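You operate a simulated robot arm through the tools that you are given. There is no shell and no other tool. Be economical: measure what you need, move in short steps, check, and stop when the job is done.

Carry out the task below with a simulated two-armed robot. There is one attempt and no reset: what you move stays moved.

TASK
Hold the yellow meter on the back half of the board table steady with one hand and press the meter button to switch it on with the other.

It is judged by the outcome, as a careful person would: the job done as asked, and still so three seconds after it is handed in. It fails if anything else is knocked over, pushed out of place, dropped, spilled or broken.

THE ROBOT
Two 7-joint arms with two-finger grippers on one trunk, on a base that drives. Base frame: it is fixed to the floor where the robot stands at the start and does not move with it; the origin is under the middle of the robot, x ahead of it, y to its left, z up; the surface under the hand at the start is at about z = 0.92. Readings come in m, rad, newtons and seconds.
The left shoulder is at the start at [0.075, 0.216, 1.14], the right one opposite. With the tool pointing down near the work surface each hand reaches from about 0.26 to 0.82 m from the robot's upright axis, wherever it stands, measured 20 degrees to its own side. Places, roughly: meter button [0.7, 0.1, 0.9]. Payload 3.18 kg a hand.
Tool frame (each hand has its own): the origin (TCP) lies between the finger pads and is the grasp point; the fingertips stand 0.03 m ahead of it; z points along the fingers, y is the line along which they close. Largest opening 0.144 m; the body of the gripper starts 0.103 m behind the TCP.
Orientation is told as [roll, pitch, yaw] about the base's x, y, z axes, in that order, counted from this pose: with the fingers straight down and closing along the base's y, the tool's x points along the base's -x, its y along +y and its z along -z.

THE INTERFACE
- The arms move only by the tool apply_moves. It takes "left_commands", "right_commands" or both (then of equal length, played together; a hand with none holds still); each is a list of rows, each a list of 7 numbers: the shift along the tool's x, y, z in units of 25 mm (1.0 is 25 mm), then the turn, a rotation vector about the tool's x, y, z in units of 8 degrees (1.0 is 8 degrees), then the gripper command, from -1 (shut) to 1 (fully open), values between in proportion. In form: [[dx, dy, dz, wx, wy, wz, gripper], ...]. A call has 1 to 8 rows; each row shifts and turns the commanded pose from where the row before left it, along the tool's axes as they then stand. A call with a number of a shift or a turn outside -1 to 1 is refused whole. Each row takes 0.2 s and may step no farther than 0.05 m and 0.15 rad from the row before; otherwise, or with a gripper value out of range, the whole call is refused. A pose out of reach is approached as far as the arm can. The call stops where the force on the tool passes 40 N (or 10 N more than at its start, if that is more) or the arm is blocked; 0.2 s more then pass. The fingers move at their own pace and stop on an object; they squeeze with about 38 N. The grip force told is the motor's: it shows also when the fingers shut on nothing. Time passes only in rows, and 0.2 s behind the last, so rows that do not move let the fingers close. It gives the time, the measured TCP pose, the force on the tool (base axes), the opening and the grip force at its end, in the units of the frame above (readings bear some noise), with the torque about the TCP (base axes, N m) and any sound that the robot's microphone picked up.
- Cameras (640 x 400 px; columns grow to the right, rows downward): "scene" is now at [0.1697, 0.0259, 1.3758]; the picture's right is [0.27, -0.96, 0.00], its down [-0.26, -0.07, -0.96] and it looks along [0.93, 0.26, -0.27] (base axes); focal length 276 px, centre (320, 200). "left" rides on the left gripper at [0.077, -0.016, -0.143] in its tool frame; the picture's right is [0.21, 0.98, 0.00], its down [-0.84, 0.18, -0.51] and it looks along [-0.50, 0.11, 0.86] (tool axes); focal length 218 px, centre (320, 200). "right" rides on the right gripper at [0.076, 0.016, -0.143] in its tool frame; the picture's right is [-0.21, 0.98, 0.00], its down [-0.84, -0.18, -0.51] and it looks along [-0.50, -0.11, 0.86] (tool axes); focal length 218 px, centre (320, 200). There is no depth. A picture from a camera that has moved, and an enlarged one, comes with that camera's place and axes in the base frame and with its lens. The place of the scene camera against the robot may be out by one fixed shift of up to 0.018 m in any direction.
- capture(camera): a new picture of that camera. The clock stands still meanwhile.
- slide_trunk(by): slides the trunk up (or, below 0, down) by that many m; the arms and the scene camera ride with it, the base frame stays. It gives what a move gives, with no picture.
- drive_base(legs): drives the robot by 1 to 6 legs, each [ahead, left, turn to the left] in m, m and rad, along the robot's own axes; the way and the turn of a leg run together, so that a leg with both is an arc; at most 1.5 m and 3.142 rad a leg. The arms and the cameras ride along, it lands a little off, and it stops where it bumps. It gives what a move gives.
- aim_head(pan, tilt): turns the head with the scene camera to pan (to the left, within 1.396 rad either way) and tilt (down, from -0.506 to 1.204), counted from straight ahead of the robot. It gives what a move gives.
- inspect(camera, box): a new picture of the part [left, top, right, bottom] of that camera's present view, enlarged. The clock stands still meanwhile.
- job_done(): hands the job in; it is judged then, once.

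Go step by step. Nothing tells you exact positions but the pictures and the camera data: compare them with the known pose of the tool, close in by small moves and look again before you grip or let go. The budget is 120 turns and 92 pictures, counting those below and the enlarged ones. Unless the task says otherwise, let go and move clear before handing in, and close with one line.

The tools are called after "Emit:" as name(argument=value, ...) on one line, values as JSON. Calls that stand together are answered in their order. apply_moves: Moves the arms, as the interface text tells. Its arguments: {"type":"object","properties":{"left_commands":{"type":"array","items":{"type":"array","items":{"type":"number"}}},"right_commands":{"type":"array","items":{"type":"array","items":{"type":"number"}}}},"required":[]} The other tools are called the same way: slide_trunk (by) slides the trunk up or down; drive_base (legs) drives the base; aim_head (pan, tilt) turns the head that bears the scene camera; capture (camera) takes a picture; inspect (camera, box) takes an enlarged picture of a part of a camera's view; job_done () hands the job in.

At the start:

```text
time: 0.0
left_tool_pos: [0.4208, 0.2624, 1.2417]
left_ee_rot: [-0.001, -0.001, 0.002]
left_wrist_force: [0.5, 0.9, -0.1]
left_torque: [-0.01, 0.03, 0.03]
left_finger_gap: 0.1439
left_grip_force: 0.1
right_tool_pos: [0.4135, -0.0682, 1.2072]
right_ee_rot: [0.0, 0.001, 0.001]
right_wrist_force: [0.5, 0.0, 0.2]
right_torque: [0.01, -0.01, 0.02]
right_finger_gap: 0.1437
right_grip_force: 0.1
trunk travel left (down, up): [-0.222, 0.148]
robot x, y, heading: [0.0008, -0.0022, 0.001]
head pan, tilt: [0.272, 0.276]
```

scene: 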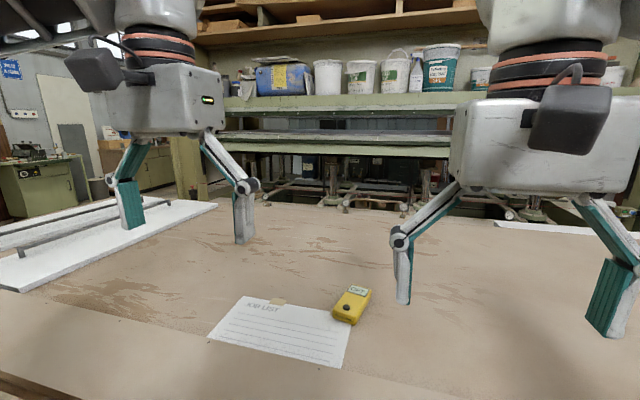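
right: 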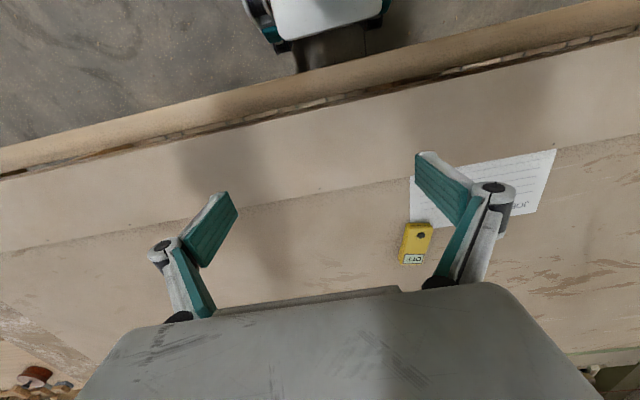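
left: 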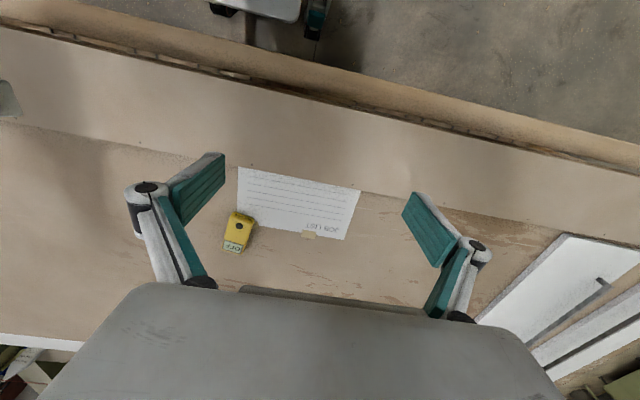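

I see the yellow meter lying on the table by a paper sheet, with its display on the far end and a dark button on the near end. I'll look closer to locate it.

Emit:
inspect(camera="scene", box=[300, 270, 400, 340])

Emit:
inspect(camera="right", box=[370, 200, 470, 280])

Emit:
inspect(camera="left", box=[190, 190, 290, 270])

```text
5.71 times, centred on (350, 305) of scene
camera zoom: at [0.1697, 0.0259, 1.3758], right [0.27, -0.96, 0.0], down [-0.26, -0.07, -0.96], along [0.93, 0.26, -0.27], focal length 1578 px, centre (149, -400)
```

zoom: 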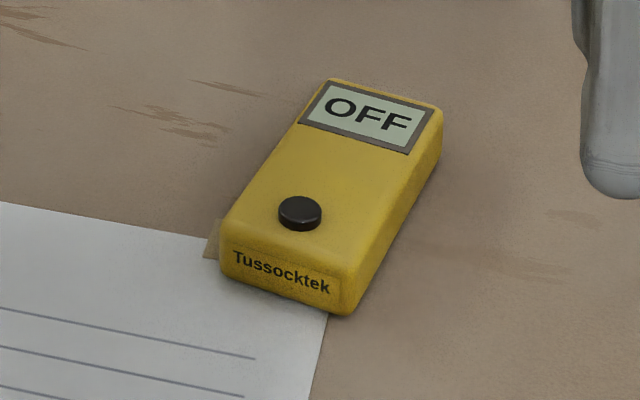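

```text
5.00 times, centred on (420, 240) of right
camera zoom: at [0.3384, -0.0517, 1.3487], right [0.21, 0.98, 0.0], down [0.84, -0.18, 0.51], along [0.5, -0.11, -0.86], focal length 1091 px, centre (-180, 0)
```

zoom: 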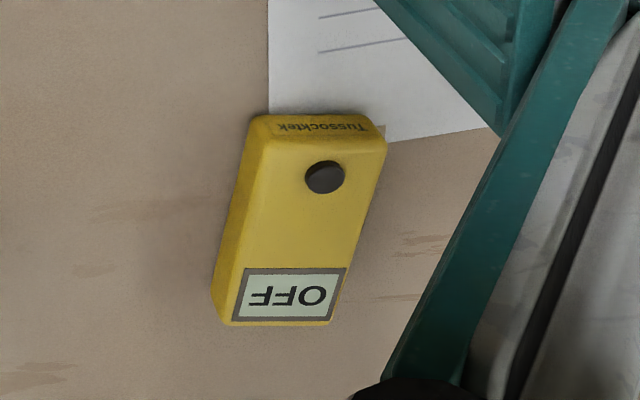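

```text
5.00 times, centred on (240, 230) of left
camera zoom: at [0.345, 0.2458, 1.3835], right [-0.21, 0.98, 0.0], down [0.84, 0.18, 0.51], along [0.5, 0.11, -0.86], focal length 1091 px, centre (720, 50)
```

zoom: 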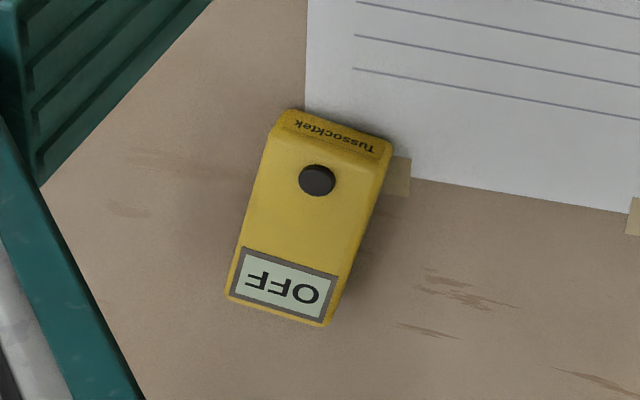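

The meter button is at about (0.728, 0.116, 0.934), the table at about z = 0.906. The meter is about 0.125 × 0.055 m, its axis turned about -0.19 rad. The left hand will grip its far end from above and the right hand will press, tilted from the robot side. First I'll drive a little closer.

Emit:
drive_base(legs=[[0.06, 0, 0]])

```text
time: 1.0
left_tool_pos: [0.4825, 0.2614, 1.241]
left_ee_rot: [-0.002, 0.0, 0.006]
left_wrist_force: [0.6, 0.0, 0.0]
left_torque: [0.01, 0.08, 0.0]
left_finger_gap: 0.1442
left_grip_force: 0.1
right_tool_pos: [0.4743, -0.0668, 1.2065]
right_ee_rot: [-0.001, 0.0, 0.002]
right_wrist_force: [1.1, 0.3, -0.7]
right_torque: [0.0, 0.05, 0.02]
right_finger_gap: 0.1439
right_grip_force: 0.1
trunk travel left (down, up): [-0.222, 0.148]
robot x, y, heading: [0.0613, 0.0005, 0.009]
head pan, tilt: [0.272, 0.276]
```

Emit:
apply_moves(left_commands=[[-0.94, -0.48, 0.45, 0, 0, 0, 1], [-0.94, -0.48, 0.45, 0, 0, 0, 1], [-0.94, -0.48, 0.45, 0, 0, 0, 1], [-0.94, -0.48, 0.45, 0, 0, 0, 1], [-0.94, -0.48, 0.45, 0, 0, 0, 1], [-0.94, -0.48, 0.45, 0, 0, 0, 1], [-0.94, -0.48, 0.45, 0, 0, 0, 1], [-0.94, -0.48, 0.45, 0, 0, 0, 1]])

Emit:
apply_moves(left_commands=[[-0.94, -0.48, 0.45, 0, 0, 0, 1], [-0.94, -0.48, 0.45, 0, 0, 0, 1], [-0.94, -0.48, 0.45, 0, 0, 0, 1], [-0.94, -0.48, 0.45, 0, 0, 0, 1], [-0.94, -0.48, 0.45, 0, 0, 0, 1], [0, 0, 0, 0, 0, 0.7, 1], [0, 0, 0, 0, 0, 0.7, 1], [0, 0, 0, 0, 0, 0, 1]])

Emit:
capture(camera="left")

Emit:
capture(camera="scene")

```text
time: 2.8
left_tool_pos: [0.6533, 0.1745, 1.158]
left_ee_rot: [-0.003, -0.004, 0.006]
left_wrist_force: [0.9, -0.7, -0.4]
left_torque: [0.02, -0.03, -0.02]
left_finger_gap: 0.1441
left_grip_force: 0.0
left hand out of reach, approached as far as the arm can: row 8
right_tool_pos: [0.4724, -0.0667, 1.2075]
right_ee_rot: [-0.001, -0.002, 0.002]
right_wrist_force: [-0.3, 0.5, 0.6]
right_torque: [-0.01, -0.02, 0.02]
right_finger_gap: 0.1437
right_grip_force: 0.1
trunk travel left (down, up): [-0.222, 0.148]
robot x, y, heading: [0.0621, -0.0005, -0.0]
head pan, tilt: [0.272, 0.276]
```

```text
time: 4.6
left_tool_pos: [0.6897, 0.1612, 1.1124]
left_ee_rot: [-0.002, 0.001, 0.004]
left_wrist_force: [1.0, 0.5, 0.1]
left_torque: [0.0, 0.01, 0.01]
left_finger_gap: 0.1439
left_grip_force: 0.0
left hand out of reach, approached as far as the arm can: row 1, 2, 3, 4, 5, 6, 7
right_tool_pos: [0.473, -0.0683, 1.2059]
right_ee_rot: [0.0, -0.001, 0.001]
right_wrist_force: [0.0, 0.0, 0.7]
right_torque: [0.03, 0.03, 0.01]
right_finger_gap: 0.1439
right_grip_force: 0.1
trunk travel left (down, up): [-0.222, 0.148]
robot x, y, heading: [0.0608, -0.0008, 0.001]
head pan, tilt: [0.272, 0.276]
```

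```text
85 pictures are left
camera left: at [0.6136, 0.1458, 1.2543], right [-0.21, 0.98, 0.0], down [0.84, 0.18, 0.51], along [0.5, 0.11, -0.86], focal length 218 px, centre (320, 200)
```

left: 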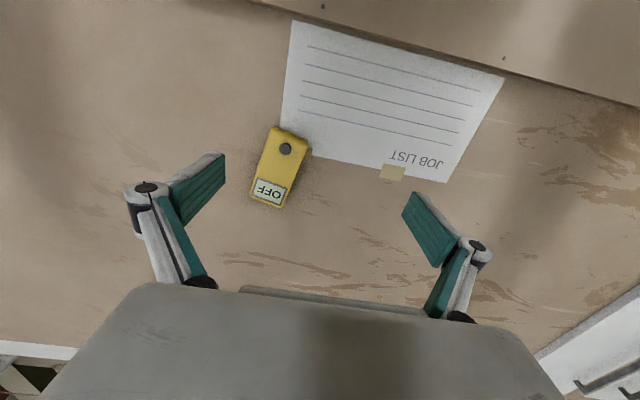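

```text
84 pictures are left
camera scene: at [0.2296, 0.026, 1.3758], right [0.27, -0.96, 0.0], down [-0.26, -0.07, -0.96], along [0.93, 0.26, -0.27], focal length 276 px, centre (320, 200)
```

scene: 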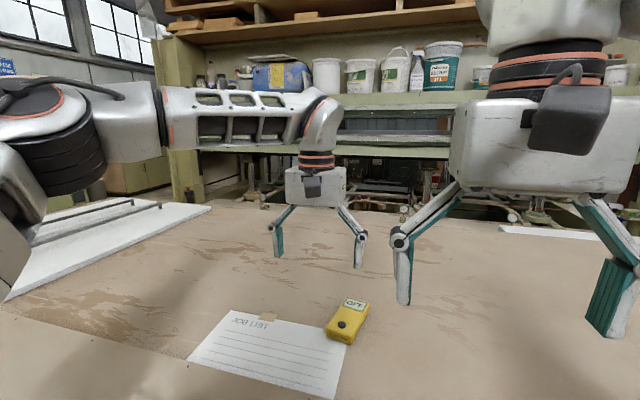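

The left arm is near its reach limit at this height, so I want to know how much room there is to drive closer. I'll look down at the table edge and the base.

Emit:
aim_head(pan=0.0, tilt=1.2)

Emit:
capture(camera="scene")

Emit:
capture(camera="right")

```text
time: 5.8
left_tool_pos: [0.6896, 0.161, 1.113]
left_ee_rot: [-0.002, -0.002, 0.007]
left_wrist_force: [-0.2, -0.5, -0.4]
left_torque: [0.0, -0.01, -0.02]
left_finger_gap: 0.144
left_grip_force: 0.2
right_tool_pos: [0.4728, -0.0674, 1.206]
right_ee_rot: [0.0, -0.001, 0.001]
right_wrist_force: [0.2, -0.3, 0.1]
right_torque: [0.03, 0.04, 0.01]
right_finger_gap: 0.1441
right_grip_force: 0.0
trunk travel left (down, up): [-0.222, 0.148]
robot x, y, heading: [0.0603, 0.0013, -0.0]
head pan, tilt: [0.0, 1.201]
```

```text
83 pictures are left
camera scene: at [0.1957, 0.0009, 1.3015], right [0.0, -1.0, 0.0], down [-0.93, 0.0, -0.36], along [0.36, 0.0, -0.93], focal length 276 px, centre (320, 200)
```

scene: 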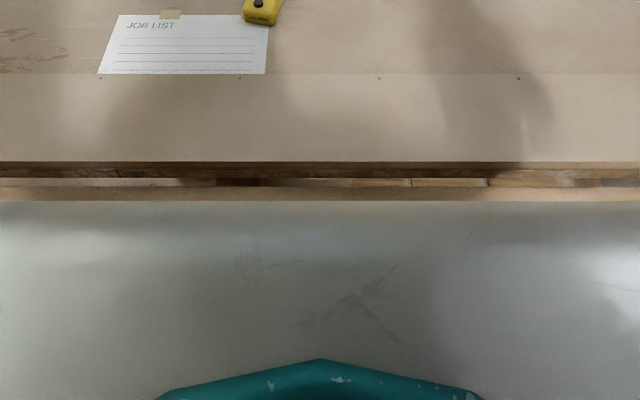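

```text
82 pictures are left
camera right: at [0.3985, -0.0514, 1.3486], right [0.21, 0.98, 0.0], down [0.84, -0.18, 0.51], along [0.5, -0.11, -0.86], focal length 218 px, centre (320, 200)
```

right: 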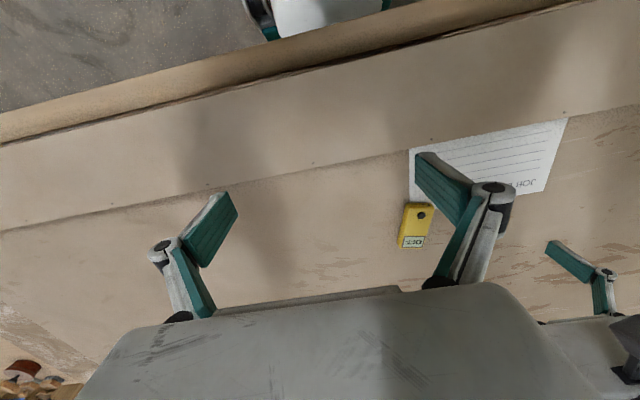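

The table edge is at about x = 0.38–0.41 and the robot's front is well behind it, so there's room to drive another 0.1 m.

Emit:
drive_base(legs=[[0.1, 0, 0]])

Emit:
aim_head(pan=0.2, tilt=0.6)

Emit:
capture(camera="scene")

Emit:
capture(camera="left")

```text
time: 6.8
left_tool_pos: [0.7161, 0.1617, 1.1105]
left_ee_rot: [0.0, 0.004, 0.005]
left_wrist_force: [-0.5, 0.6, 0.2]
left_torque: [-0.04, 0.0, -0.02]
left_finger_gap: 0.144
left_grip_force: 0.0
right_tool_pos: [0.501, -0.0682, 1.2047]
right_ee_rot: [-0.002, 0.003, -0.003]
right_wrist_force: [-0.5, 0.2, 0.3]
right_torque: [0.0, -0.02, 0.05]
right_finger_gap: 0.144
right_grip_force: 0.1
trunk travel left (down, up): [-0.222, 0.148]
robot x, y, heading: [0.0897, -0.001, 0.004]
head pan, tilt: [0.0, 1.201]
stopped in leg 1: the robot was blocked; the commanded pose is now the measured one
```

```text
time: 7.8
left_tool_pos: [0.7155, 0.1612, 1.1111]
left_ee_rot: [-0.001, 0.001, 0.004]
left_wrist_force: [-0.3, 0.5, 0.9]
left_torque: [0.01, 0.01, 0.01]
left_finger_gap: 0.1437
left_grip_force: 0.0
right_tool_pos: [0.5005, -0.0686, 1.2044]
right_ee_rot: [-0.003, 0.005, -0.001]
right_wrist_force: [0.0, 0.0, 0.2]
right_torque: [-0.02, -0.01, 0.03]
right_finger_gap: 0.1439
right_grip_force: 0.0
trunk travel left (down, up): [-0.222, 0.148]
robot x, y, heading: [0.0854, 0.0009, -0.003]
head pan, tilt: [0.201, 0.6]
```

```text
81 pictures are left
camera scene: at [0.2523, 0.0184, 1.346], right [0.2, -0.98, 0.0], down [-0.55, -0.11, -0.82], along [0.81, 0.16, -0.57], focal length 276 px, centre (320, 200)
```

scene: 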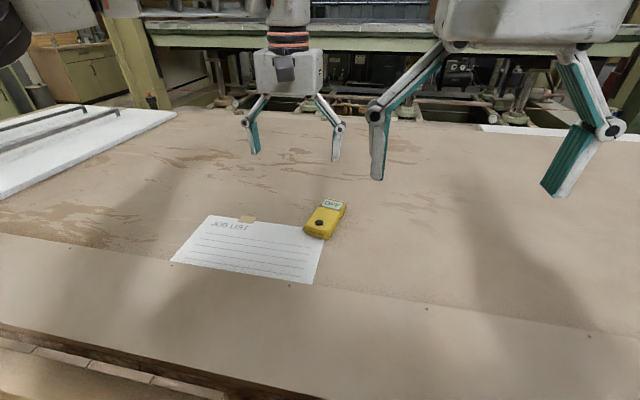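

```text
80 pictures are left
camera left: at [0.6404, 0.1458, 1.253], right [-0.21, 0.98, 0.0], down [0.84, 0.18, 0.51], along [0.49, 0.11, -0.86], focal length 218 px, centre (320, 200)
```

left: 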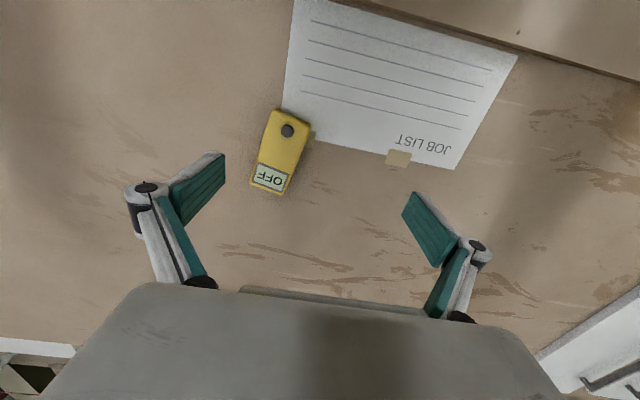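

The base stopped against the table, and the meter hasn't moved. Now I'll bring the left hand down and over the far end of the meter, turned to match it.

Emit:
apply_moves(left_commands=[[0, -0.56, 0.9, 0, 0, 0, 1], [0, -0.56, 0.9, 0, 0, 0, 1], [0, -0.56, 0.9, 0, 0, 0, 1], [-0.75, -0.56, 0.4, 0, 0, 0, 1], [-0.75, 0, 0, 0, 0, 0, 1], [-0.75, 0, 0, 0, 0, 0, 1], [-0.75, 0, 0, 0, 0, 0.7, 1], [0, 0, 0, 0, 0, 0.7, 1]])

Emit:
capture(camera="left")

Emit:
capture(camera="scene")

```text
time: 9.6
left_tool_pos: [0.7626, 0.1063, 1.0328]
left_ee_rot: [-0.003, 0.003, 0.004]
left_wrist_force: [-0.5, -0.4, -0.1]
left_torque: [-0.04, -0.03, -0.01]
left_finger_gap: 0.1441
left_grip_force: 0.1
left hand out of reach, approached as far as the arm can: row 6, 7, 8
right_tool_pos: [0.5001, -0.0679, 1.2048]
right_ee_rot: [-0.002, 0.002, -0.003]
right_wrist_force: [-0.3, 0.7, 0.4]
right_torque: [0.0, -0.01, 0.0]
right_finger_gap: 0.144
right_grip_force: 0.2
trunk travel left (down, up): [-0.222, 0.148]
robot x, y, heading: [0.0848, -0.001, -0.003]
head pan, tilt: [0.201, 0.6]
```

```text
79 pictures are left
camera left: at [0.688, 0.0907, 1.1754], right [-0.21, 0.98, 0.0], down [0.84, 0.18, 0.51], along [0.49, 0.11, -0.86], focal length 218 px, centre (320, 200)
```

left: 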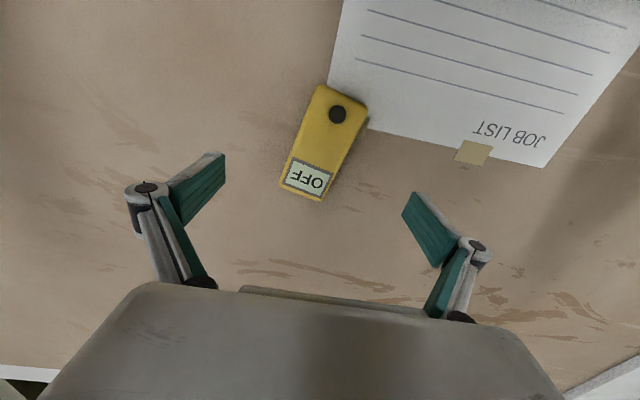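

```text
78 pictures are left
camera scene: at [0.2525, 0.0184, 1.346], right [0.2, -0.98, 0.0], down [-0.55, -0.11, -0.83], along [0.81, 0.16, -0.56], focal length 276 px, centre (320, 200)
```

scene: 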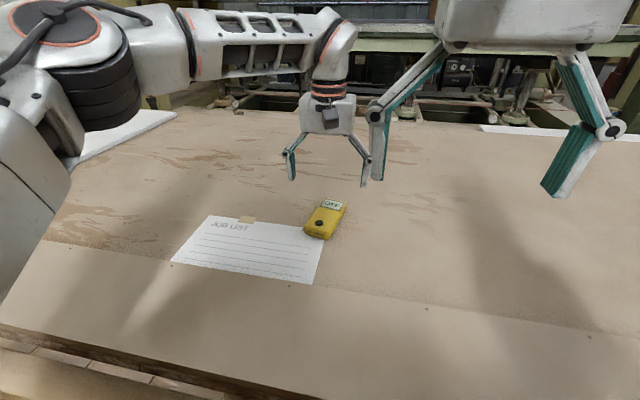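

Emit:
apply_moves(left_commands=[[0, 0, 0.65, 0, 0, 0, 1], [0, 0, 0.65, 0, 0, 0, 1], [0, 0, 0.6, 0, 0, 0, 1]])

```text
time: 10.3
left_tool_pos: [0.764, 0.1064, 0.9866]
left_ee_rot: [-0.003, 0.002, 0.004]
left_wrist_force: [-0.5, 0.2, -0.3]
left_torque: [-0.02, -0.01, 0.03]
left_finger_gap: 0.144
left_grip_force: 0.0
right_tool_pos: [0.5011, -0.0687, 1.2035]
right_ee_rot: [-0.003, 0.004, -0.001]
right_wrist_force: [-0.3, 0.1, -0.8]
right_torque: [0.0, 0.0, -0.01]
right_finger_gap: 0.1442
right_grip_force: 0.0
trunk travel left (down, up): [-0.222, 0.148]
robot x, y, heading: [0.0841, 0.0005, 0.002]
head pan, tilt: [0.201, 0.6]
```

Emit:
apply_moves(left_commands=[[-0.4, 0, 0, 0, 0, 0, 1], [-0.4, 0, 0, 0, 0, 0, 1], [-0.2, 0, 0, 0, 0, 0.7, 1], [0, 0, 0, 0, 0, 0.7, 1], [0, 0, 0, 0, 0, 0, 1]])

Emit:
capture(camera="left")

Emit:
inspect(camera="scene", box=[240, 60, 440, 260])

```text
time: 11.6
left_tool_pos: [0.78, 0.1099, 0.9902]
left_ee_rot: [0.011, -0.022, -0.033]
left_wrist_force: [-0.1, -0.1, 0.4]
left_torque: [-0.02, 0.0, 0.0]
left_finger_gap: 0.1439
left_grip_force: 0.1
left hand out of reach, approached as far as the arm can: row 3, 4
right_tool_pos: [0.4992, -0.0673, 1.2058]
right_ee_rot: [-0.001, 0.003, -0.001]
right_wrist_force: [0.6, -0.1, 0.1]
right_torque: [0.0, -0.02, -0.01]
right_finger_gap: 0.1442
right_grip_force: 0.0
trunk travel left (down, up): [-0.222, 0.148]
robot x, y, heading: [0.0842, 0.0032, 0.007]
head pan, tilt: [0.201, 0.6]
```

```text
77 pictures are left
camera left: at [0.7007, 0.0965, 1.1293], right [-0.18, 0.98, 0.01], down [0.84, 0.15, 0.53], along [0.52, 0.1, -0.85], focal length 218 px, centre (320, 200)
```

left: 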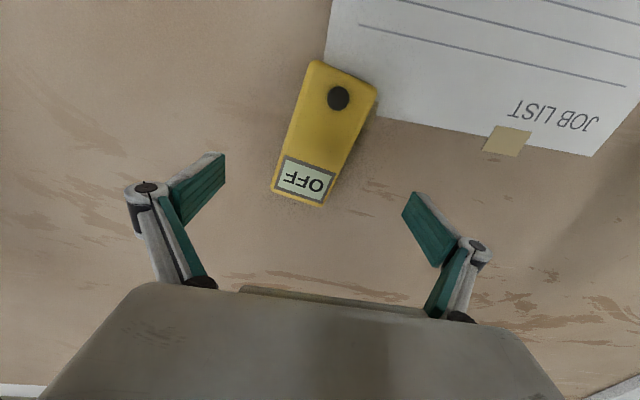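

```text
2.00 times, centred on (340, 160) of scene
camera zoom: at [0.2519, 0.0184, 1.3462], right [0.2, -0.98, 0.0], down [-0.55, -0.11, -0.83], along [0.81, 0.16, -0.56], focal length 552 px, centre (280, 280)
```

zoom: 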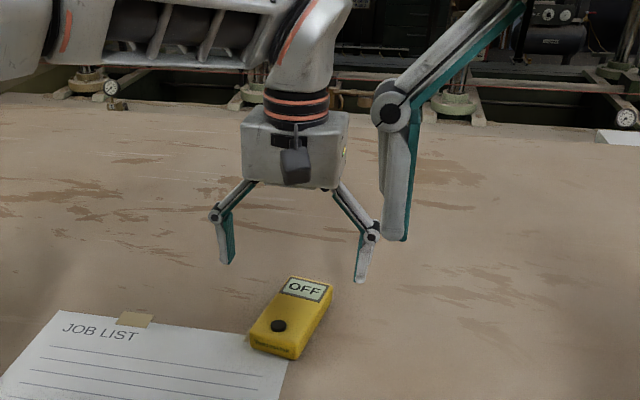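

The left arm is limited in reach because its wrist is above the shoulder. I'll raise the trunk by 0.12 so the shoulder is level with the wrist.

Emit:
slide_trunk(by=0.12)

Emit:
apply_moves(left_commands=[[0, 0, 1, 0, 0, 0, 1], [0, 0, 1, 0, 0, 0, 1], [0, 0, 1, 0, 0, 0, 1], [0, 0, 1, 0, 0, 0, 1], [0, 0, 0.7, 0, 0, 0.5, 1], [0, 0, 0, -0.08, 0, 0.6, 1], [0, 0, 0, 0, 0, 0, 1]])

```text
time: 13.1
left_tool_pos: [0.7734, 0.1107, 1.1726]
left_ee_rot: [0.012, -0.12, -0.028]
left_wrist_force: [-0.1, -0.6, 1.0]
left_torque: [0.0, -0.01, -0.02]
left_finger_gap: 0.1439
left_grip_force: 0.2
right_tool_pos: [0.5009, -0.0682, 1.3245]
right_ee_rot: [-0.002, 0.003, -0.002]
right_wrist_force: [0.1, 0.6, 0.5]
right_torque: [0.03, 0.03, 0.01]
right_finger_gap: 0.1436
right_grip_force: 0.2
trunk travel left (down, up): [-0.342, 0.028]
robot x, y, heading: [0.0877, -0.0009, -0.001]
head pan, tilt: [0.201, 0.6]
```

```text
time: 14.7
left_tool_pos: [0.7874, 0.1131, 1.057]
left_ee_rot: [0.032, -0.119, -0.142]
left_wrist_force: [-0.2, -0.3, 0.5]
left_torque: [-0.01, -0.03, -0.01]
left_finger_gap: 0.1441
left_grip_force: 0.1
right_tool_pos: [0.5013, -0.0681, 1.3238]
right_ee_rot: [-0.002, 0.003, -0.002]
right_wrist_force: [-0.8, -0.1, -0.4]
right_torque: [-0.03, 0.03, -0.01]
right_finger_gap: 0.1439
right_grip_force: 0.0
trunk travel left (down, up): [-0.342, 0.028]
robot x, y, heading: [0.0856, -0.0006, -0.002]
head pan, tilt: [0.201, 0.6]
```

Emit:
apply_moves(left_commands=[[0, -0.1, 0.3, 0.1, 0.45, 0, 1], [0, -0.1, 0.6, 0.1, 0.4, 0.2, 1], [0, -0.1, 0.6, 0, 0, 0.15, 1], [0, 0, 0.6, 0, 0, 0, 1], [0, 0, 0, 0, 0, 0, 1]])

Emit:
capture(camera="left")

```text
time: 15.8
left_tool_pos: [0.789, 0.1113, 1.0273]
left_ee_rot: [0.034, -0.117, -0.162]
left_wrist_force: [0.0, 0.7, 0.5]
left_torque: [0.04, 0.01, 0.02]
left_finger_gap: 0.1441
left_grip_force: 0.0
left hand out of reach, approached as far as the arm can: row 1, 2
right_tool_pos: [0.5005, -0.068, 1.3245]
right_ee_rot: [-0.002, 0.003, -0.001]
right_wrist_force: [-0.4, -0.2, -0.2]
right_torque: [0.0, 0.02, -0.04]
right_finger_gap: 0.1436
right_grip_force: 0.1
trunk travel left (down, up): [-0.342, 0.028]
robot x, y, heading: [0.0839, -0.0009, 0.002]
head pan, tilt: [0.201, 0.6]
```

```text
75 pictures are left
camera left: at [0.6954, 0.1051, 1.1583], right [-0.05, 1.0, 0.01], down [0.79, 0.03, 0.61], along [0.61, 0.04, -0.79], focal length 218 px, centre (320, 200)
```

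left: 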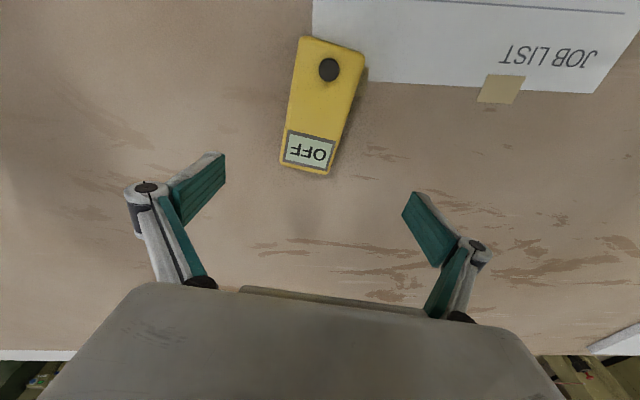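

Emit:
apply_moves(left_commands=[[0.5, -0.2, 0.5, 0, 0, 0, 1], [0.2, 0, 0.5, 0, 0, 0, 1], [0, 0, 0.3, 0, 0.3, 0, 1], [0, 0, 0, 0.1, 0.3, 0, 1], [0, 0, 0, 0.1, 0.2, 0, 1], [0, 0, 0, 0, 0, 0, 1]])

Emit:
capture(camera="left")

```text
time: 17.2
left_tool_pos: [0.7758, 0.1082, 0.9929]
left_ee_rot: [0.035, -0.074, -0.162]
left_wrist_force: [-0.3, 0.3, 0.6]
left_torque: [0.01, 0.01, -0.02]
left_finger_gap: 0.144
left_grip_force: 0.1
left hand out of reach, approached as far as the arm can: row 5
right_tool_pos: [0.4992, -0.0676, 1.3241]
right_ee_rot: [-0.002, 0.003, -0.002]
right_wrist_force: [-0.5, -0.1, 0.6]
right_torque: [-0.03, 0.0, -0.01]
right_finger_gap: 0.1439
right_grip_force: 0.0
trunk travel left (down, up): [-0.342, 0.028]
robot x, y, heading: [0.0852, -0.0019, 0.002]
head pan, tilt: [0.201, 0.6]
```

```text
74 pictures are left
camera left: at [0.6876, 0.1023, 1.1277], right [-0.05, 1.0, 0.02], down [0.82, 0.03, 0.58], along [0.57, 0.04, -0.82], focal length 218 px, centre (320, 200)
```

left: 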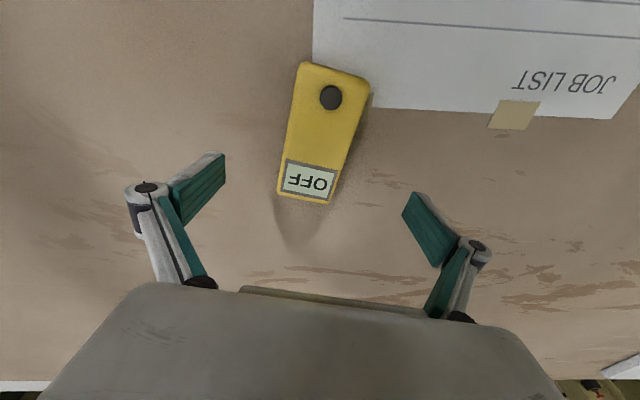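

The hand is now over the meter and nearly aligned with it. I'll lower it around the meter's far half.

Emit:
apply_moves(left_commands=[[0, -0.2, 0.5, 0, 0, 0.2, 1], [0, 0, 0.5, 0, 0, 0.15, 1], [0, 0, 0.5, 0, 0, 0, 1], [0, 0, 0.4, 0, 0, 0, 1], [0, 0, 0, 0, 0, 0, 1]])

Emit:
capture(camera="left")

Emit:
capture(camera="scene")

```text
time: 18.4
left_tool_pos: [0.7801, 0.1044, 0.9452]
left_ee_rot: [0.036, -0.074, -0.21]
left_wrist_force: [0.5, 0.2, -0.4]
left_torque: [0.04, 0.0, -0.02]
left_finger_gap: 0.1441
left_grip_force: 0.0
right_tool_pos: [0.4999, -0.0665, 1.3247]
right_ee_rot: [-0.003, 0.005, -0.002]
right_wrist_force: [0.5, -0.2, 0.3]
right_torque: [-0.04, 0.01, 0.03]
right_finger_gap: 0.1442
right_grip_force: 0.0
trunk travel left (down, up): [-0.342, 0.028]
robot x, y, heading: [0.0871, 0.0023, -0.002]
head pan, tilt: [0.201, 0.6]
```

```text
73 pictures are left
camera left: at [0.6911, 0.1025, 1.08], right [0.0, 1.0, 0.02], down [0.82, -0.01, 0.58], along [0.58, 0.02, -0.82], focal length 218 px, centre (320, 200)
```

left: 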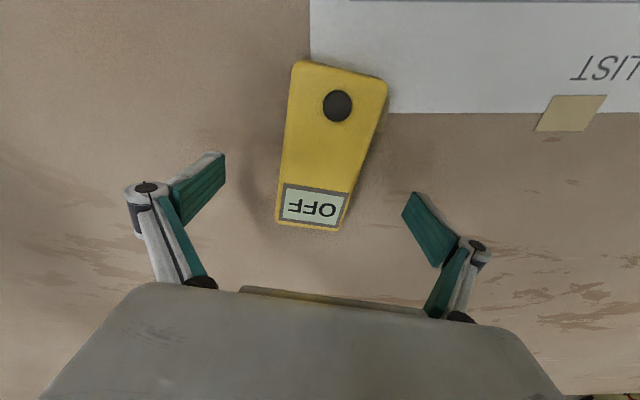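

```text
72 pictures are left
camera scene: at [0.2133, 0.0185, 1.4689], right [0.2, -0.98, 0.0], down [-0.55, -0.11, -0.83], along [0.81, 0.16, -0.56], focal length 276 px, centre (320, 200)
```

scene: 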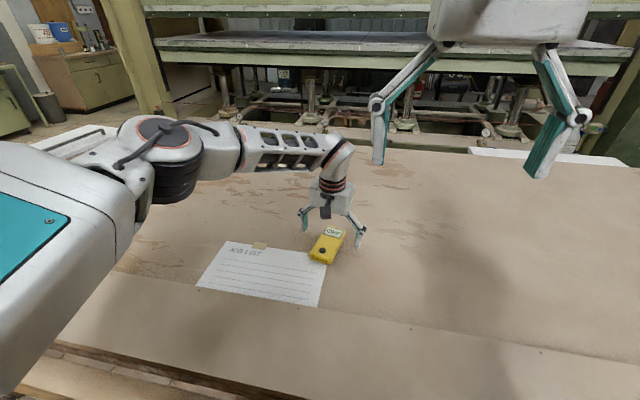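

Emit:
apply_moves(left_commands=[[0, 0, 0.25, 0, 0, 0, 0.6], [0, 0, 0, 0, 0, 0, 0.2], [0, 0, 0, 0, 0, 0, 0.0], [0, 0, 0, 0, 0, 0, -0.1]])

Emit:
capture(camera="left")

Emit:
inspect(camera="scene", box=[270, 170, 390, 280])

```text
time: 19.4
left_tool_pos: [0.7797, 0.103, 0.9409]
left_ee_rot: [0.037, -0.074, -0.21]
left_wrist_force: [0.1, -5.9, 10.2]
left_torque: [-0.58, 0.17, 0.11]
left_finger_gap: 0.0689
left_grip_force: 3.7
right_tool_pos: [0.499, -0.0682, 1.3254]
right_ee_rot: [-0.001, 0.001, -0.001]
right_wrist_force: [0.5, 0.2, 0.1]
right_torque: [0.02, 0.01, 0.01]
right_finger_gap: 0.1439
right_grip_force: 0.0
trunk travel left (down, up): [-0.342, 0.028]
robot x, y, heading: [0.0903, 0.0001, 0.002]
head pan, tilt: [0.201, 0.6]
```

```text
71 pictures are left
camera left: at [0.6907, 0.1014, 1.0754], right [0.0, 1.0, 0.02], down [0.82, -0.01, 0.58], along [0.58, 0.02, -0.82], focal length 218 px, centre (320, 200)
```

left: 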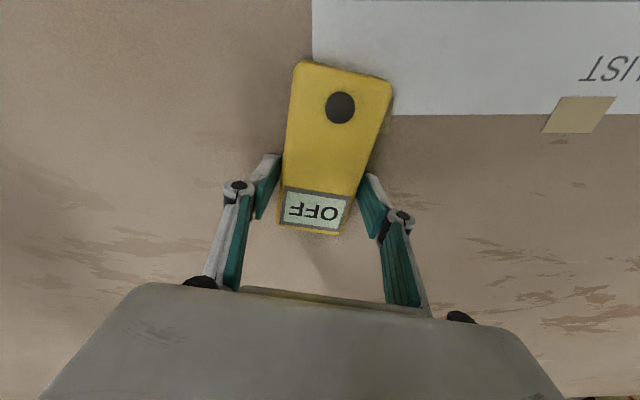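

```text
3.64 times, centred on (330, 225) of scene
camera zoom: at [0.2125, 0.0177, 1.4691], right [0.2, -0.98, 0.0], down [-0.55, -0.11, -0.83], along [0.81, 0.16, -0.56], focal length 1004 px, centre (284, 109)
```

zoom: 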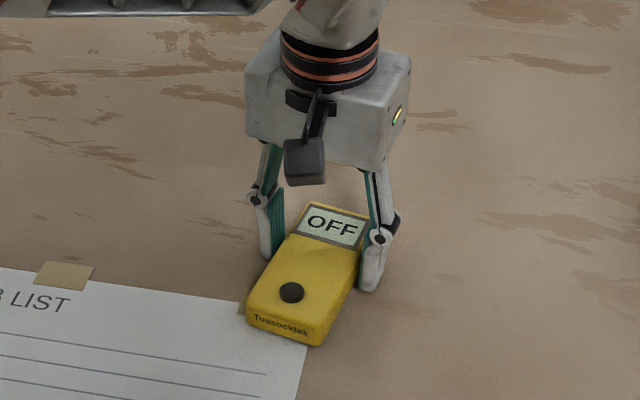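

The right fingertip touches the table because of the slight roll. I'll raise the hand a little, level it and close.

Emit:
apply_moves(left_commands=[[0, 0, -0.16, 0, 0, 0, -0.05], [0, 0, 0, 0.22, 0, 0, -0.05], [0, 0, 0, 0, 0, 0, -0.15], [0, 0, 0, 0, 0, 0, -0.2], [0, 0, 0, 0, 0, 0, -0.3], [0, 0, 0, 0, 0, 0, -0.4]])

Emit:
capture(camera="left")

Emit:
inspect(camera="scene", box=[270, 170, 390, 280])

```text
time: 20.9
left_tool_pos: [0.7786, 0.1036, 0.9437]
left_ee_rot: [0.007, -0.075, -0.211]
left_wrist_force: [0.2, -0.4, 0.5]
left_torque: [-0.02, -0.02, 0.01]
left_finger_gap: 0.0593
left_grip_force: 37.1
right_tool_pos: [0.501, -0.0692, 1.3227]
right_ee_rot: [-0.001, 0.002, -0.001]
right_wrist_force: [-0.1, -0.4, -0.5]
right_torque: [0.03, 0.0, 0.0]
right_finger_gap: 0.1439
right_grip_force: 0.0
trunk travel left (down, up): [-0.342, 0.028]
robot x, y, heading: [0.09, -0.0021, 0.001]
head pan, tilt: [0.201, 0.6]
```

```text
69 pictures are left
camera left: at [0.6917, 0.1061, 1.0786], right [0.0, 1.0, -0.01], down [0.82, 0.01, 0.57], along [0.57, -0.01, -0.82], focal length 218 px, centre (320, 200)
```

left: 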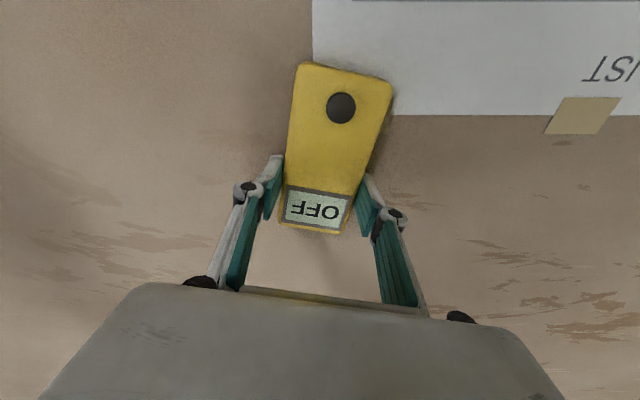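

```text
3.64 times, centred on (330, 225) of scene
camera zoom: at [0.2136, 0.0185, 1.4688], right [0.2, -0.98, 0.0], down [-0.55, -0.11, -0.82], along [0.81, 0.16, -0.57], focal length 1004 px, centre (284, 109)
```

zoom: 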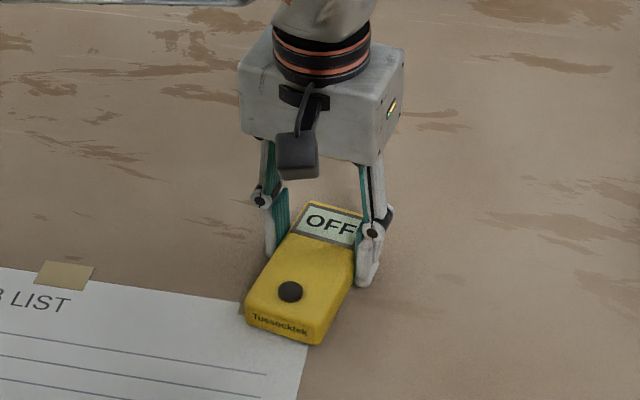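

The left hand holds the meter with about 37 N. Now I'll close the right gripper and tilt it 45° forward, turned 30° to the left, ready to press the button from the robot's side.

Emit:
apply_moves(left_commands=[[0, 0, 0, 0, 0, 0, -0.4], [0, 0, 0, 0, 0, 0, -0.4], [0, 0, 0, 0, 0, 0, -0.4], [0, 0, 0, 0, 0, 0, -0.4], [0, 0, 0, 0, 0, 0, -0.4], [0, 0, 0, 0, 0, 0, -0.4], [0, 0, 0, 0, 0, 0, -0.4], [0, 0, 0, 0, 0, 0, -0.4]], right_commands=[[0, 0, 0.3, 0, 0, -0.94, 0], [0, 0, 0.3, 0, 0, -0.94, -1], [0, 0, 0.3, 0, 0, -0.94, -1], [0, 0, 0.3, 0, 0, -0.94, -1], [0, 0, 0, 0, -0.94, 0, -1], [0, 0, 0, 0, -0.94, 0, -1], [0, 0, 0, 0, -0.94, 0, -1], [0, 0, 0, 0, -0.94, 0, -1]])

Emit:
apply_moves(left_commands=[[0, 0, 0, 0, 0, 0, -0.4], [0, 0, 0, 0, 0, 0, -0.4], [0, 0, 0, 0, 0, 0, -0.4]], right_commands=[[0, 0, 0, 0, -0.94, 0, -1], [0, 0, 0, 0, -0.94, 0, -1], [0, 0, 0, 0, 0, 0, -1]])

Emit:
capture(camera="scene")

Emit:
capture(camera="right")

```text
time: 22.6
left_tool_pos: [0.7794, 0.1034, 0.9438]
left_ee_rot: [0.008, -0.075, -0.211]
left_wrist_force: [0.8, -0.1, 0.0]
left_torque: [0.0, -0.03, 0.01]
left_finger_gap: 0.0591
left_grip_force: 38.4
right_tool_pos: [0.501, -0.0683, 1.2943]
right_ee_rot: [0.002, -0.526, 0.524]
right_wrist_force: [0.4, -0.5, 0.2]
right_torque: [0.02, -0.03, 0.0]
right_finger_gap: 0.0
right_grip_force: 30.5
trunk travel left (down, up): [-0.342, 0.028]
robot x, y, heading: [0.0842, 0.0024, 0.005]
head pan, tilt: [0.201, 0.6]
```

```text
time: 23.4
left_tool_pos: [0.7793, 0.1041, 0.9456]
left_ee_rot: [0.006, -0.075, -0.209]
left_wrist_force: [0.4, -0.9, -0.8]
left_torque: [-0.02, -0.03, -0.01]
left_finger_gap: 0.0593
left_grip_force: 37.9
right_tool_pos: [0.5012, -0.0674, 1.2937]
right_ee_rot: [0.001, -0.786, 0.522]
right_wrist_force: [0.6, -0.4, 0.0]
right_torque: [0.0, 0.0, 0.01]
right_finger_gap: 0.0
right_grip_force: 30.5
trunk travel left (down, up): [-0.342, 0.028]
robot x, y, heading: [0.0878, 0.0009, -0.001]
head pan, tilt: [0.201, 0.6]
```

```text
67 pictures are left
camera scene: at [0.2137, 0.0187, 1.4689], right [0.2, -0.98, 0.0], down [-0.55, -0.11, -0.82], along [0.81, 0.16, -0.57], focal length 276 px, centre (320, 200)
```

scene: 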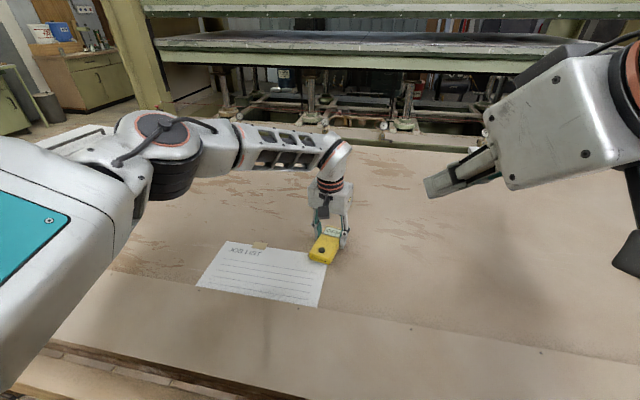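

```text
66 pictures are left
camera right: at [0.3603, -0.1309, 1.3412], right [-0.36, 0.92, 0.15], down [0.3, -0.04, 0.95], along [0.88, 0.39, -0.26], focal length 218 px, centre (320, 200)
```

right: 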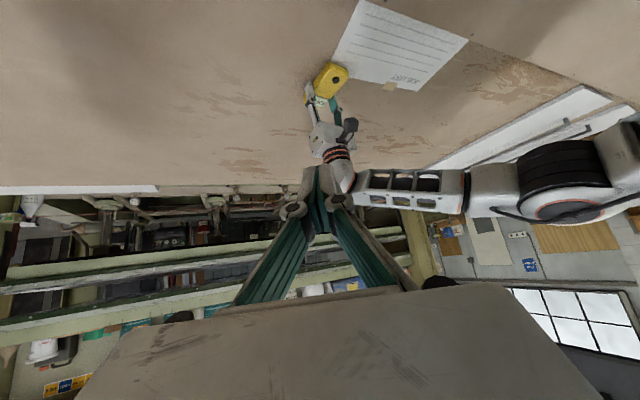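

Emit:
apply_moves(right_commands=[[0.213, 0.197, 0.975, 0, 0, 0, -1], [0.213, 0.197, 0.975, 0, 0, 0, -1], [0.213, 0.197, 0.975, 0, 0, 0, -1], [0.213, 0.197, 0.975, 0, 0, 0, -1], [0.213, 0.197, 0.975, 0, 0, 0, -1], [0.213, 0.197, 0.975, 0, 0, 0, -1], [0.213, 0.197, 0.975, 0, 0, 0, -1], [0.213, 0.197, 0.975, 0, 0, 0, -1]])

Emit:
capture(camera="scene")

Emit:
capture(camera="right")

Emit:
capture(camera="left")

```text
time: 25.2
left_tool_pos: [0.7798, 0.1041, 0.944]
left_ee_rot: [0.006, -0.075, -0.209]
left_wrist_force: [0.4, 0.6, -0.3]
left_torque: [-0.06, -0.03, -0.01]
left_finger_gap: 0.0591
left_grip_force: 38.1
right_tool_pos: [0.5753, 0.0202, 1.1282]
right_ee_rot: [0.001, -0.785, 0.521]
right_wrist_force: [0.4, -0.4, -0.5]
right_torque: [0.04, 0.01, 0.0]
right_finger_gap: 0.0
right_grip_force: 30.6
trunk travel left (down, up): [-0.342, 0.028]
robot x, y, heading: [0.0899, 0.0001, 0.005]
head pan, tilt: [0.201, 0.6]
```

```text
65 pictures are left
camera scene: at [0.2139, 0.0189, 1.4688], right [0.2, -0.98, 0.0], down [-0.55, -0.11, -0.82], along [0.81, 0.16, -0.57], focal length 276 px, centre (320, 200)
```

scene: 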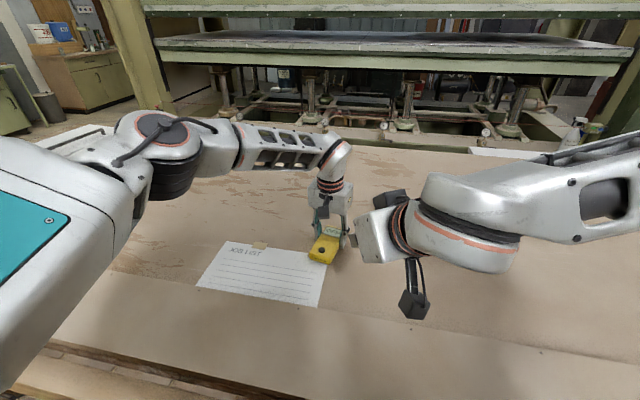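

```text
64 pictures are left
camera right: at [0.4345, -0.0429, 1.1743], right [-0.36, 0.92, 0.15], down [0.3, -0.04, 0.95], along [0.88, 0.39, -0.26], focal length 218 px, centre (320, 200)
```

right: 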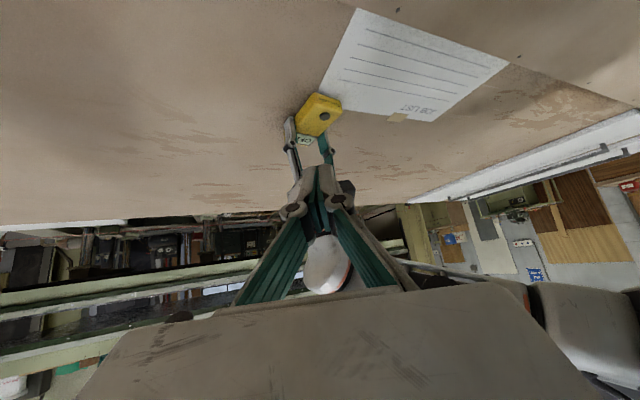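

```text
63 pictures are left
camera left: at [0.692, 0.1064, 1.0787], right [0.0, 1.0, -0.01], down [0.82, 0.01, 0.57], along [0.57, -0.01, -0.82], focal length 218 px, centre (320, 200)
```

left: 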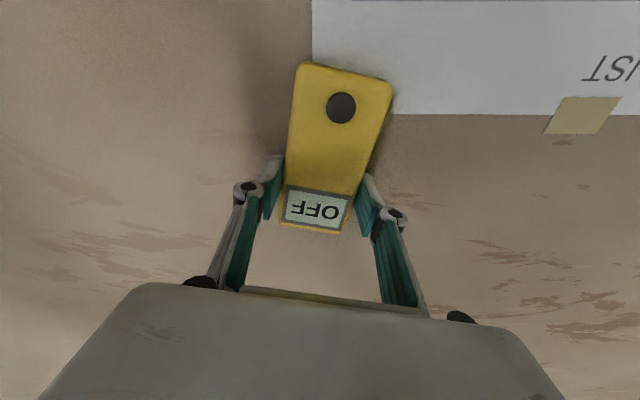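

The right hand is clear of the left arm. I'll tilt it another 8° for more clearance under the left wrist camera and close in.

Emit:
apply_moves(right_commands=[[0, 0, 0, 0, -1, 0, -1], [0.083, 0.05, 0.949, 0, 0, 0, -1], [0.083, 0.05, 0.949, 0, 0, 0, -1], [0.083, 0.05, 0.949, 0, 0, 0, -1], [0.083, 0.05, 0.949, 0, 0, 0, -1], [0.083, 0.05, 0.949, 0, 0, 0, -1], [0.083, 0.05, 0.949, 0, 0, 0, -1]])

Emit:
capture(camera="scene")

Emit:
capture(camera="right")

Emit:
capture(camera="left")

```text
time: 26.9
left_tool_pos: [0.7789, 0.1045, 0.9437]
left_ee_rot: [0.006, -0.075, -0.21]
left_wrist_force: [0.8, -0.2, -0.2]
left_torque: [-0.01, -0.02, 0.0]
left_finger_gap: 0.0592
left_grip_force: 38.0
right_tool_pos: [0.6627, 0.0794, 1.0307]
right_ee_rot: [0.0, -0.924, 0.524]
right_wrist_force: [0.3, 1.0, -0.1]
right_torque: [-0.01, -0.02, 0.0]
right_finger_gap: 0.0002
right_grip_force: 31.2
trunk travel left (down, up): [-0.342, 0.028]
robot x, y, heading: [0.0862, -0.0014, 0.001]
head pan, tilt: [0.201, 0.6]
```

```text
62 pictures are left
camera scene: at [0.2138, 0.0189, 1.4688], right [0.2, -0.98, 0.0], down [-0.55, -0.11, -0.82], along [0.81, 0.16, -0.57], focal length 276 px, centre (320, 200)
```

scene: 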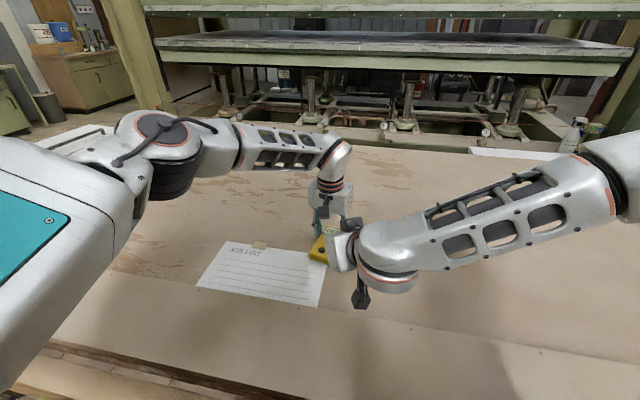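

```text
61 pictures are left
camera right: at [0.5183, 0.0138, 1.0558], right [-0.38, 0.91, 0.17], down [0.18, -0.1, 0.98], along [0.91, 0.4, -0.12], focal length 218 px, centre (320, 200)
```

right: 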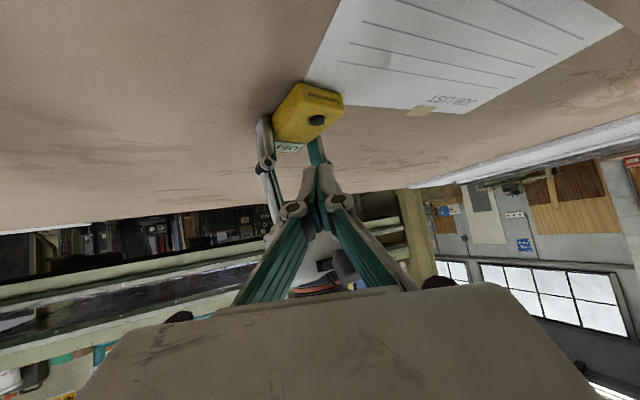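

```text
60 pictures are left
camera left: at [0.6919, 0.1064, 1.0787], right [0.0, 1.0, -0.01], down [0.82, 0.01, 0.57], along [0.57, -0.01, -0.82], focal length 218 px, centre (320, 200)
```

left: 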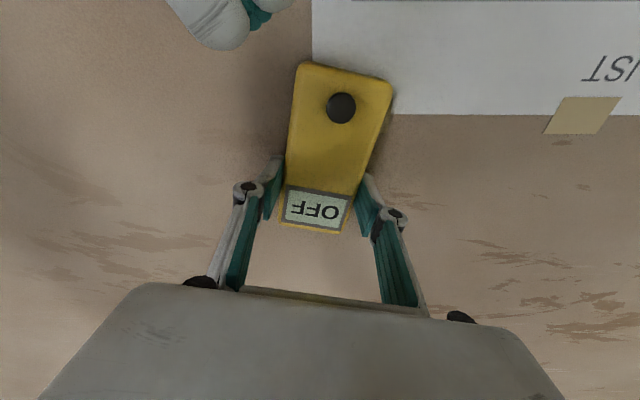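

Emit:
apply_moves(right_commands=[[0.06, 0.05, 0.94, 0, 0, 0, -1], [0.05, 0.05, 0.94, 0, 0, 0, -1], [0.05, 0.05, 0.94, 0, 0, 0, -1]])

Emit:
capture(camera="right")

Emit:
capture(camera="left")

```text
time: 27.6
left_tool_pos: [0.7796, 0.1035, 0.9429]
left_ee_rot: [0.008, -0.077, -0.209]
left_wrist_force: [0.4, 0.4, 1.0]
left_torque: [0.0, -0.06, 0.03]
left_finger_gap: 0.0592
left_grip_force: 38.1
right_tool_pos: [0.7074, 0.1089, 0.9844]
right_ee_rot: [0.001, -0.923, 0.524]
right_wrist_force: [0.5, -0.3, 0.2]
right_torque: [0.01, -0.03, -0.04]
right_finger_gap: 0.0001
right_grip_force: 30.7
trunk travel left (down, up): [-0.342, 0.028]
robot x, y, heading: [0.0875, -0.0013, -0.003]
head pan, tilt: [0.201, 0.6]
```

```text
59 pictures are left
camera right: at [0.5628, 0.0429, 1.0094], right [-0.38, 0.91, 0.17], down [0.18, -0.1, 0.98], along [0.91, 0.4, -0.12], focal length 218 px, centre (320, 200)
```

right: 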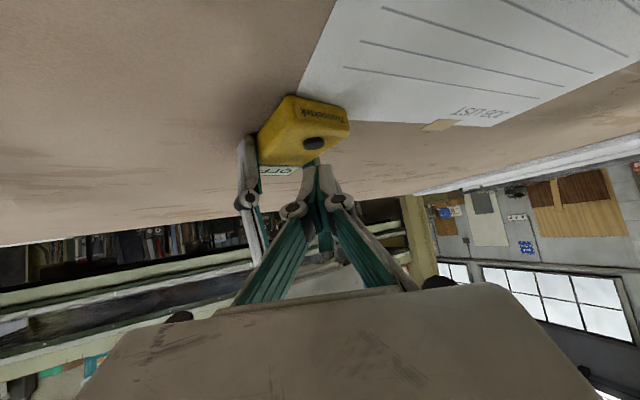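

```text
58 pictures are left
camera left: at [0.692, 0.1064, 1.0787], right [0.0, 1.0, -0.01], down [0.82, 0.01, 0.57], along [0.57, -0.01, -0.82], focal length 218 px, centre (320, 200)
```

left: 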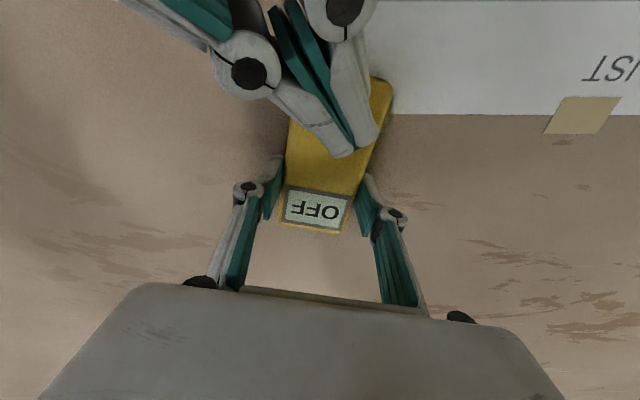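

The finger edge is about 2 cm above the button and centred on it. I'll lower it straight down.

Emit:
apply_moves(right_commands=[[0.16, 0, 0.12, 0, 0, 0, -1], [0.16, 0, 0.12, 0, 0, 0, -1], [0.16, 0, 0.12, 0, 0, 0, -1], [0, 0, 0, 0, 0, 0, -1]])

Emit:
inspect(camera="right", box=[220, 80, 400, 200])

```text
time: 28.6
left_tool_pos: [0.7793, 0.1045, 0.9438]
left_ee_rot: [0.006, -0.075, -0.209]
left_wrist_force: [-0.3, 0.1, 0.2]
left_torque: [-0.03, -0.04, -0.02]
left_finger_gap: 0.0591
left_grip_force: 37.8
right_tool_pos: [0.7076, 0.1092, 0.9702]
right_ee_rot: [0.002, -0.92, 0.522]
right_wrist_force: [-0.4, 0.5, -0.8]
right_torque: [0.01, 0.02, 0.0]
right_finger_gap: 0.0
right_grip_force: 30.5
trunk travel left (down, up): [-0.342, 0.028]
robot x, y, heading: [0.0908, -0.0005, -0.001]
head pan, tilt: [0.201, 0.6]
```

```text
3.33 times, centred on (310, 140) of right
camera zoom: at [0.5623, 0.0428, 0.9953], right [-0.38, 0.91, 0.17], down [0.18, -0.1, 0.98], along [0.91, 0.4, -0.13], focal length 728 px, centre (353, 400)
```

zoom: 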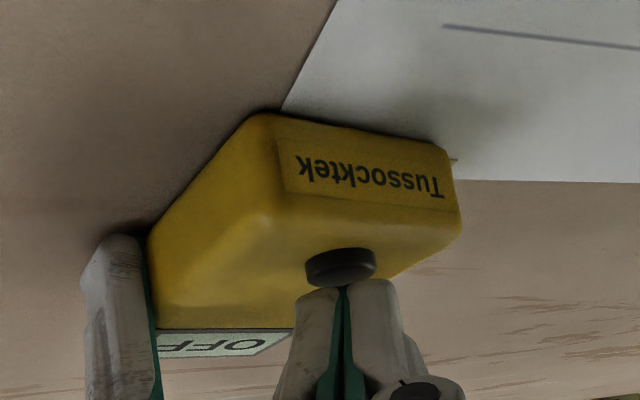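

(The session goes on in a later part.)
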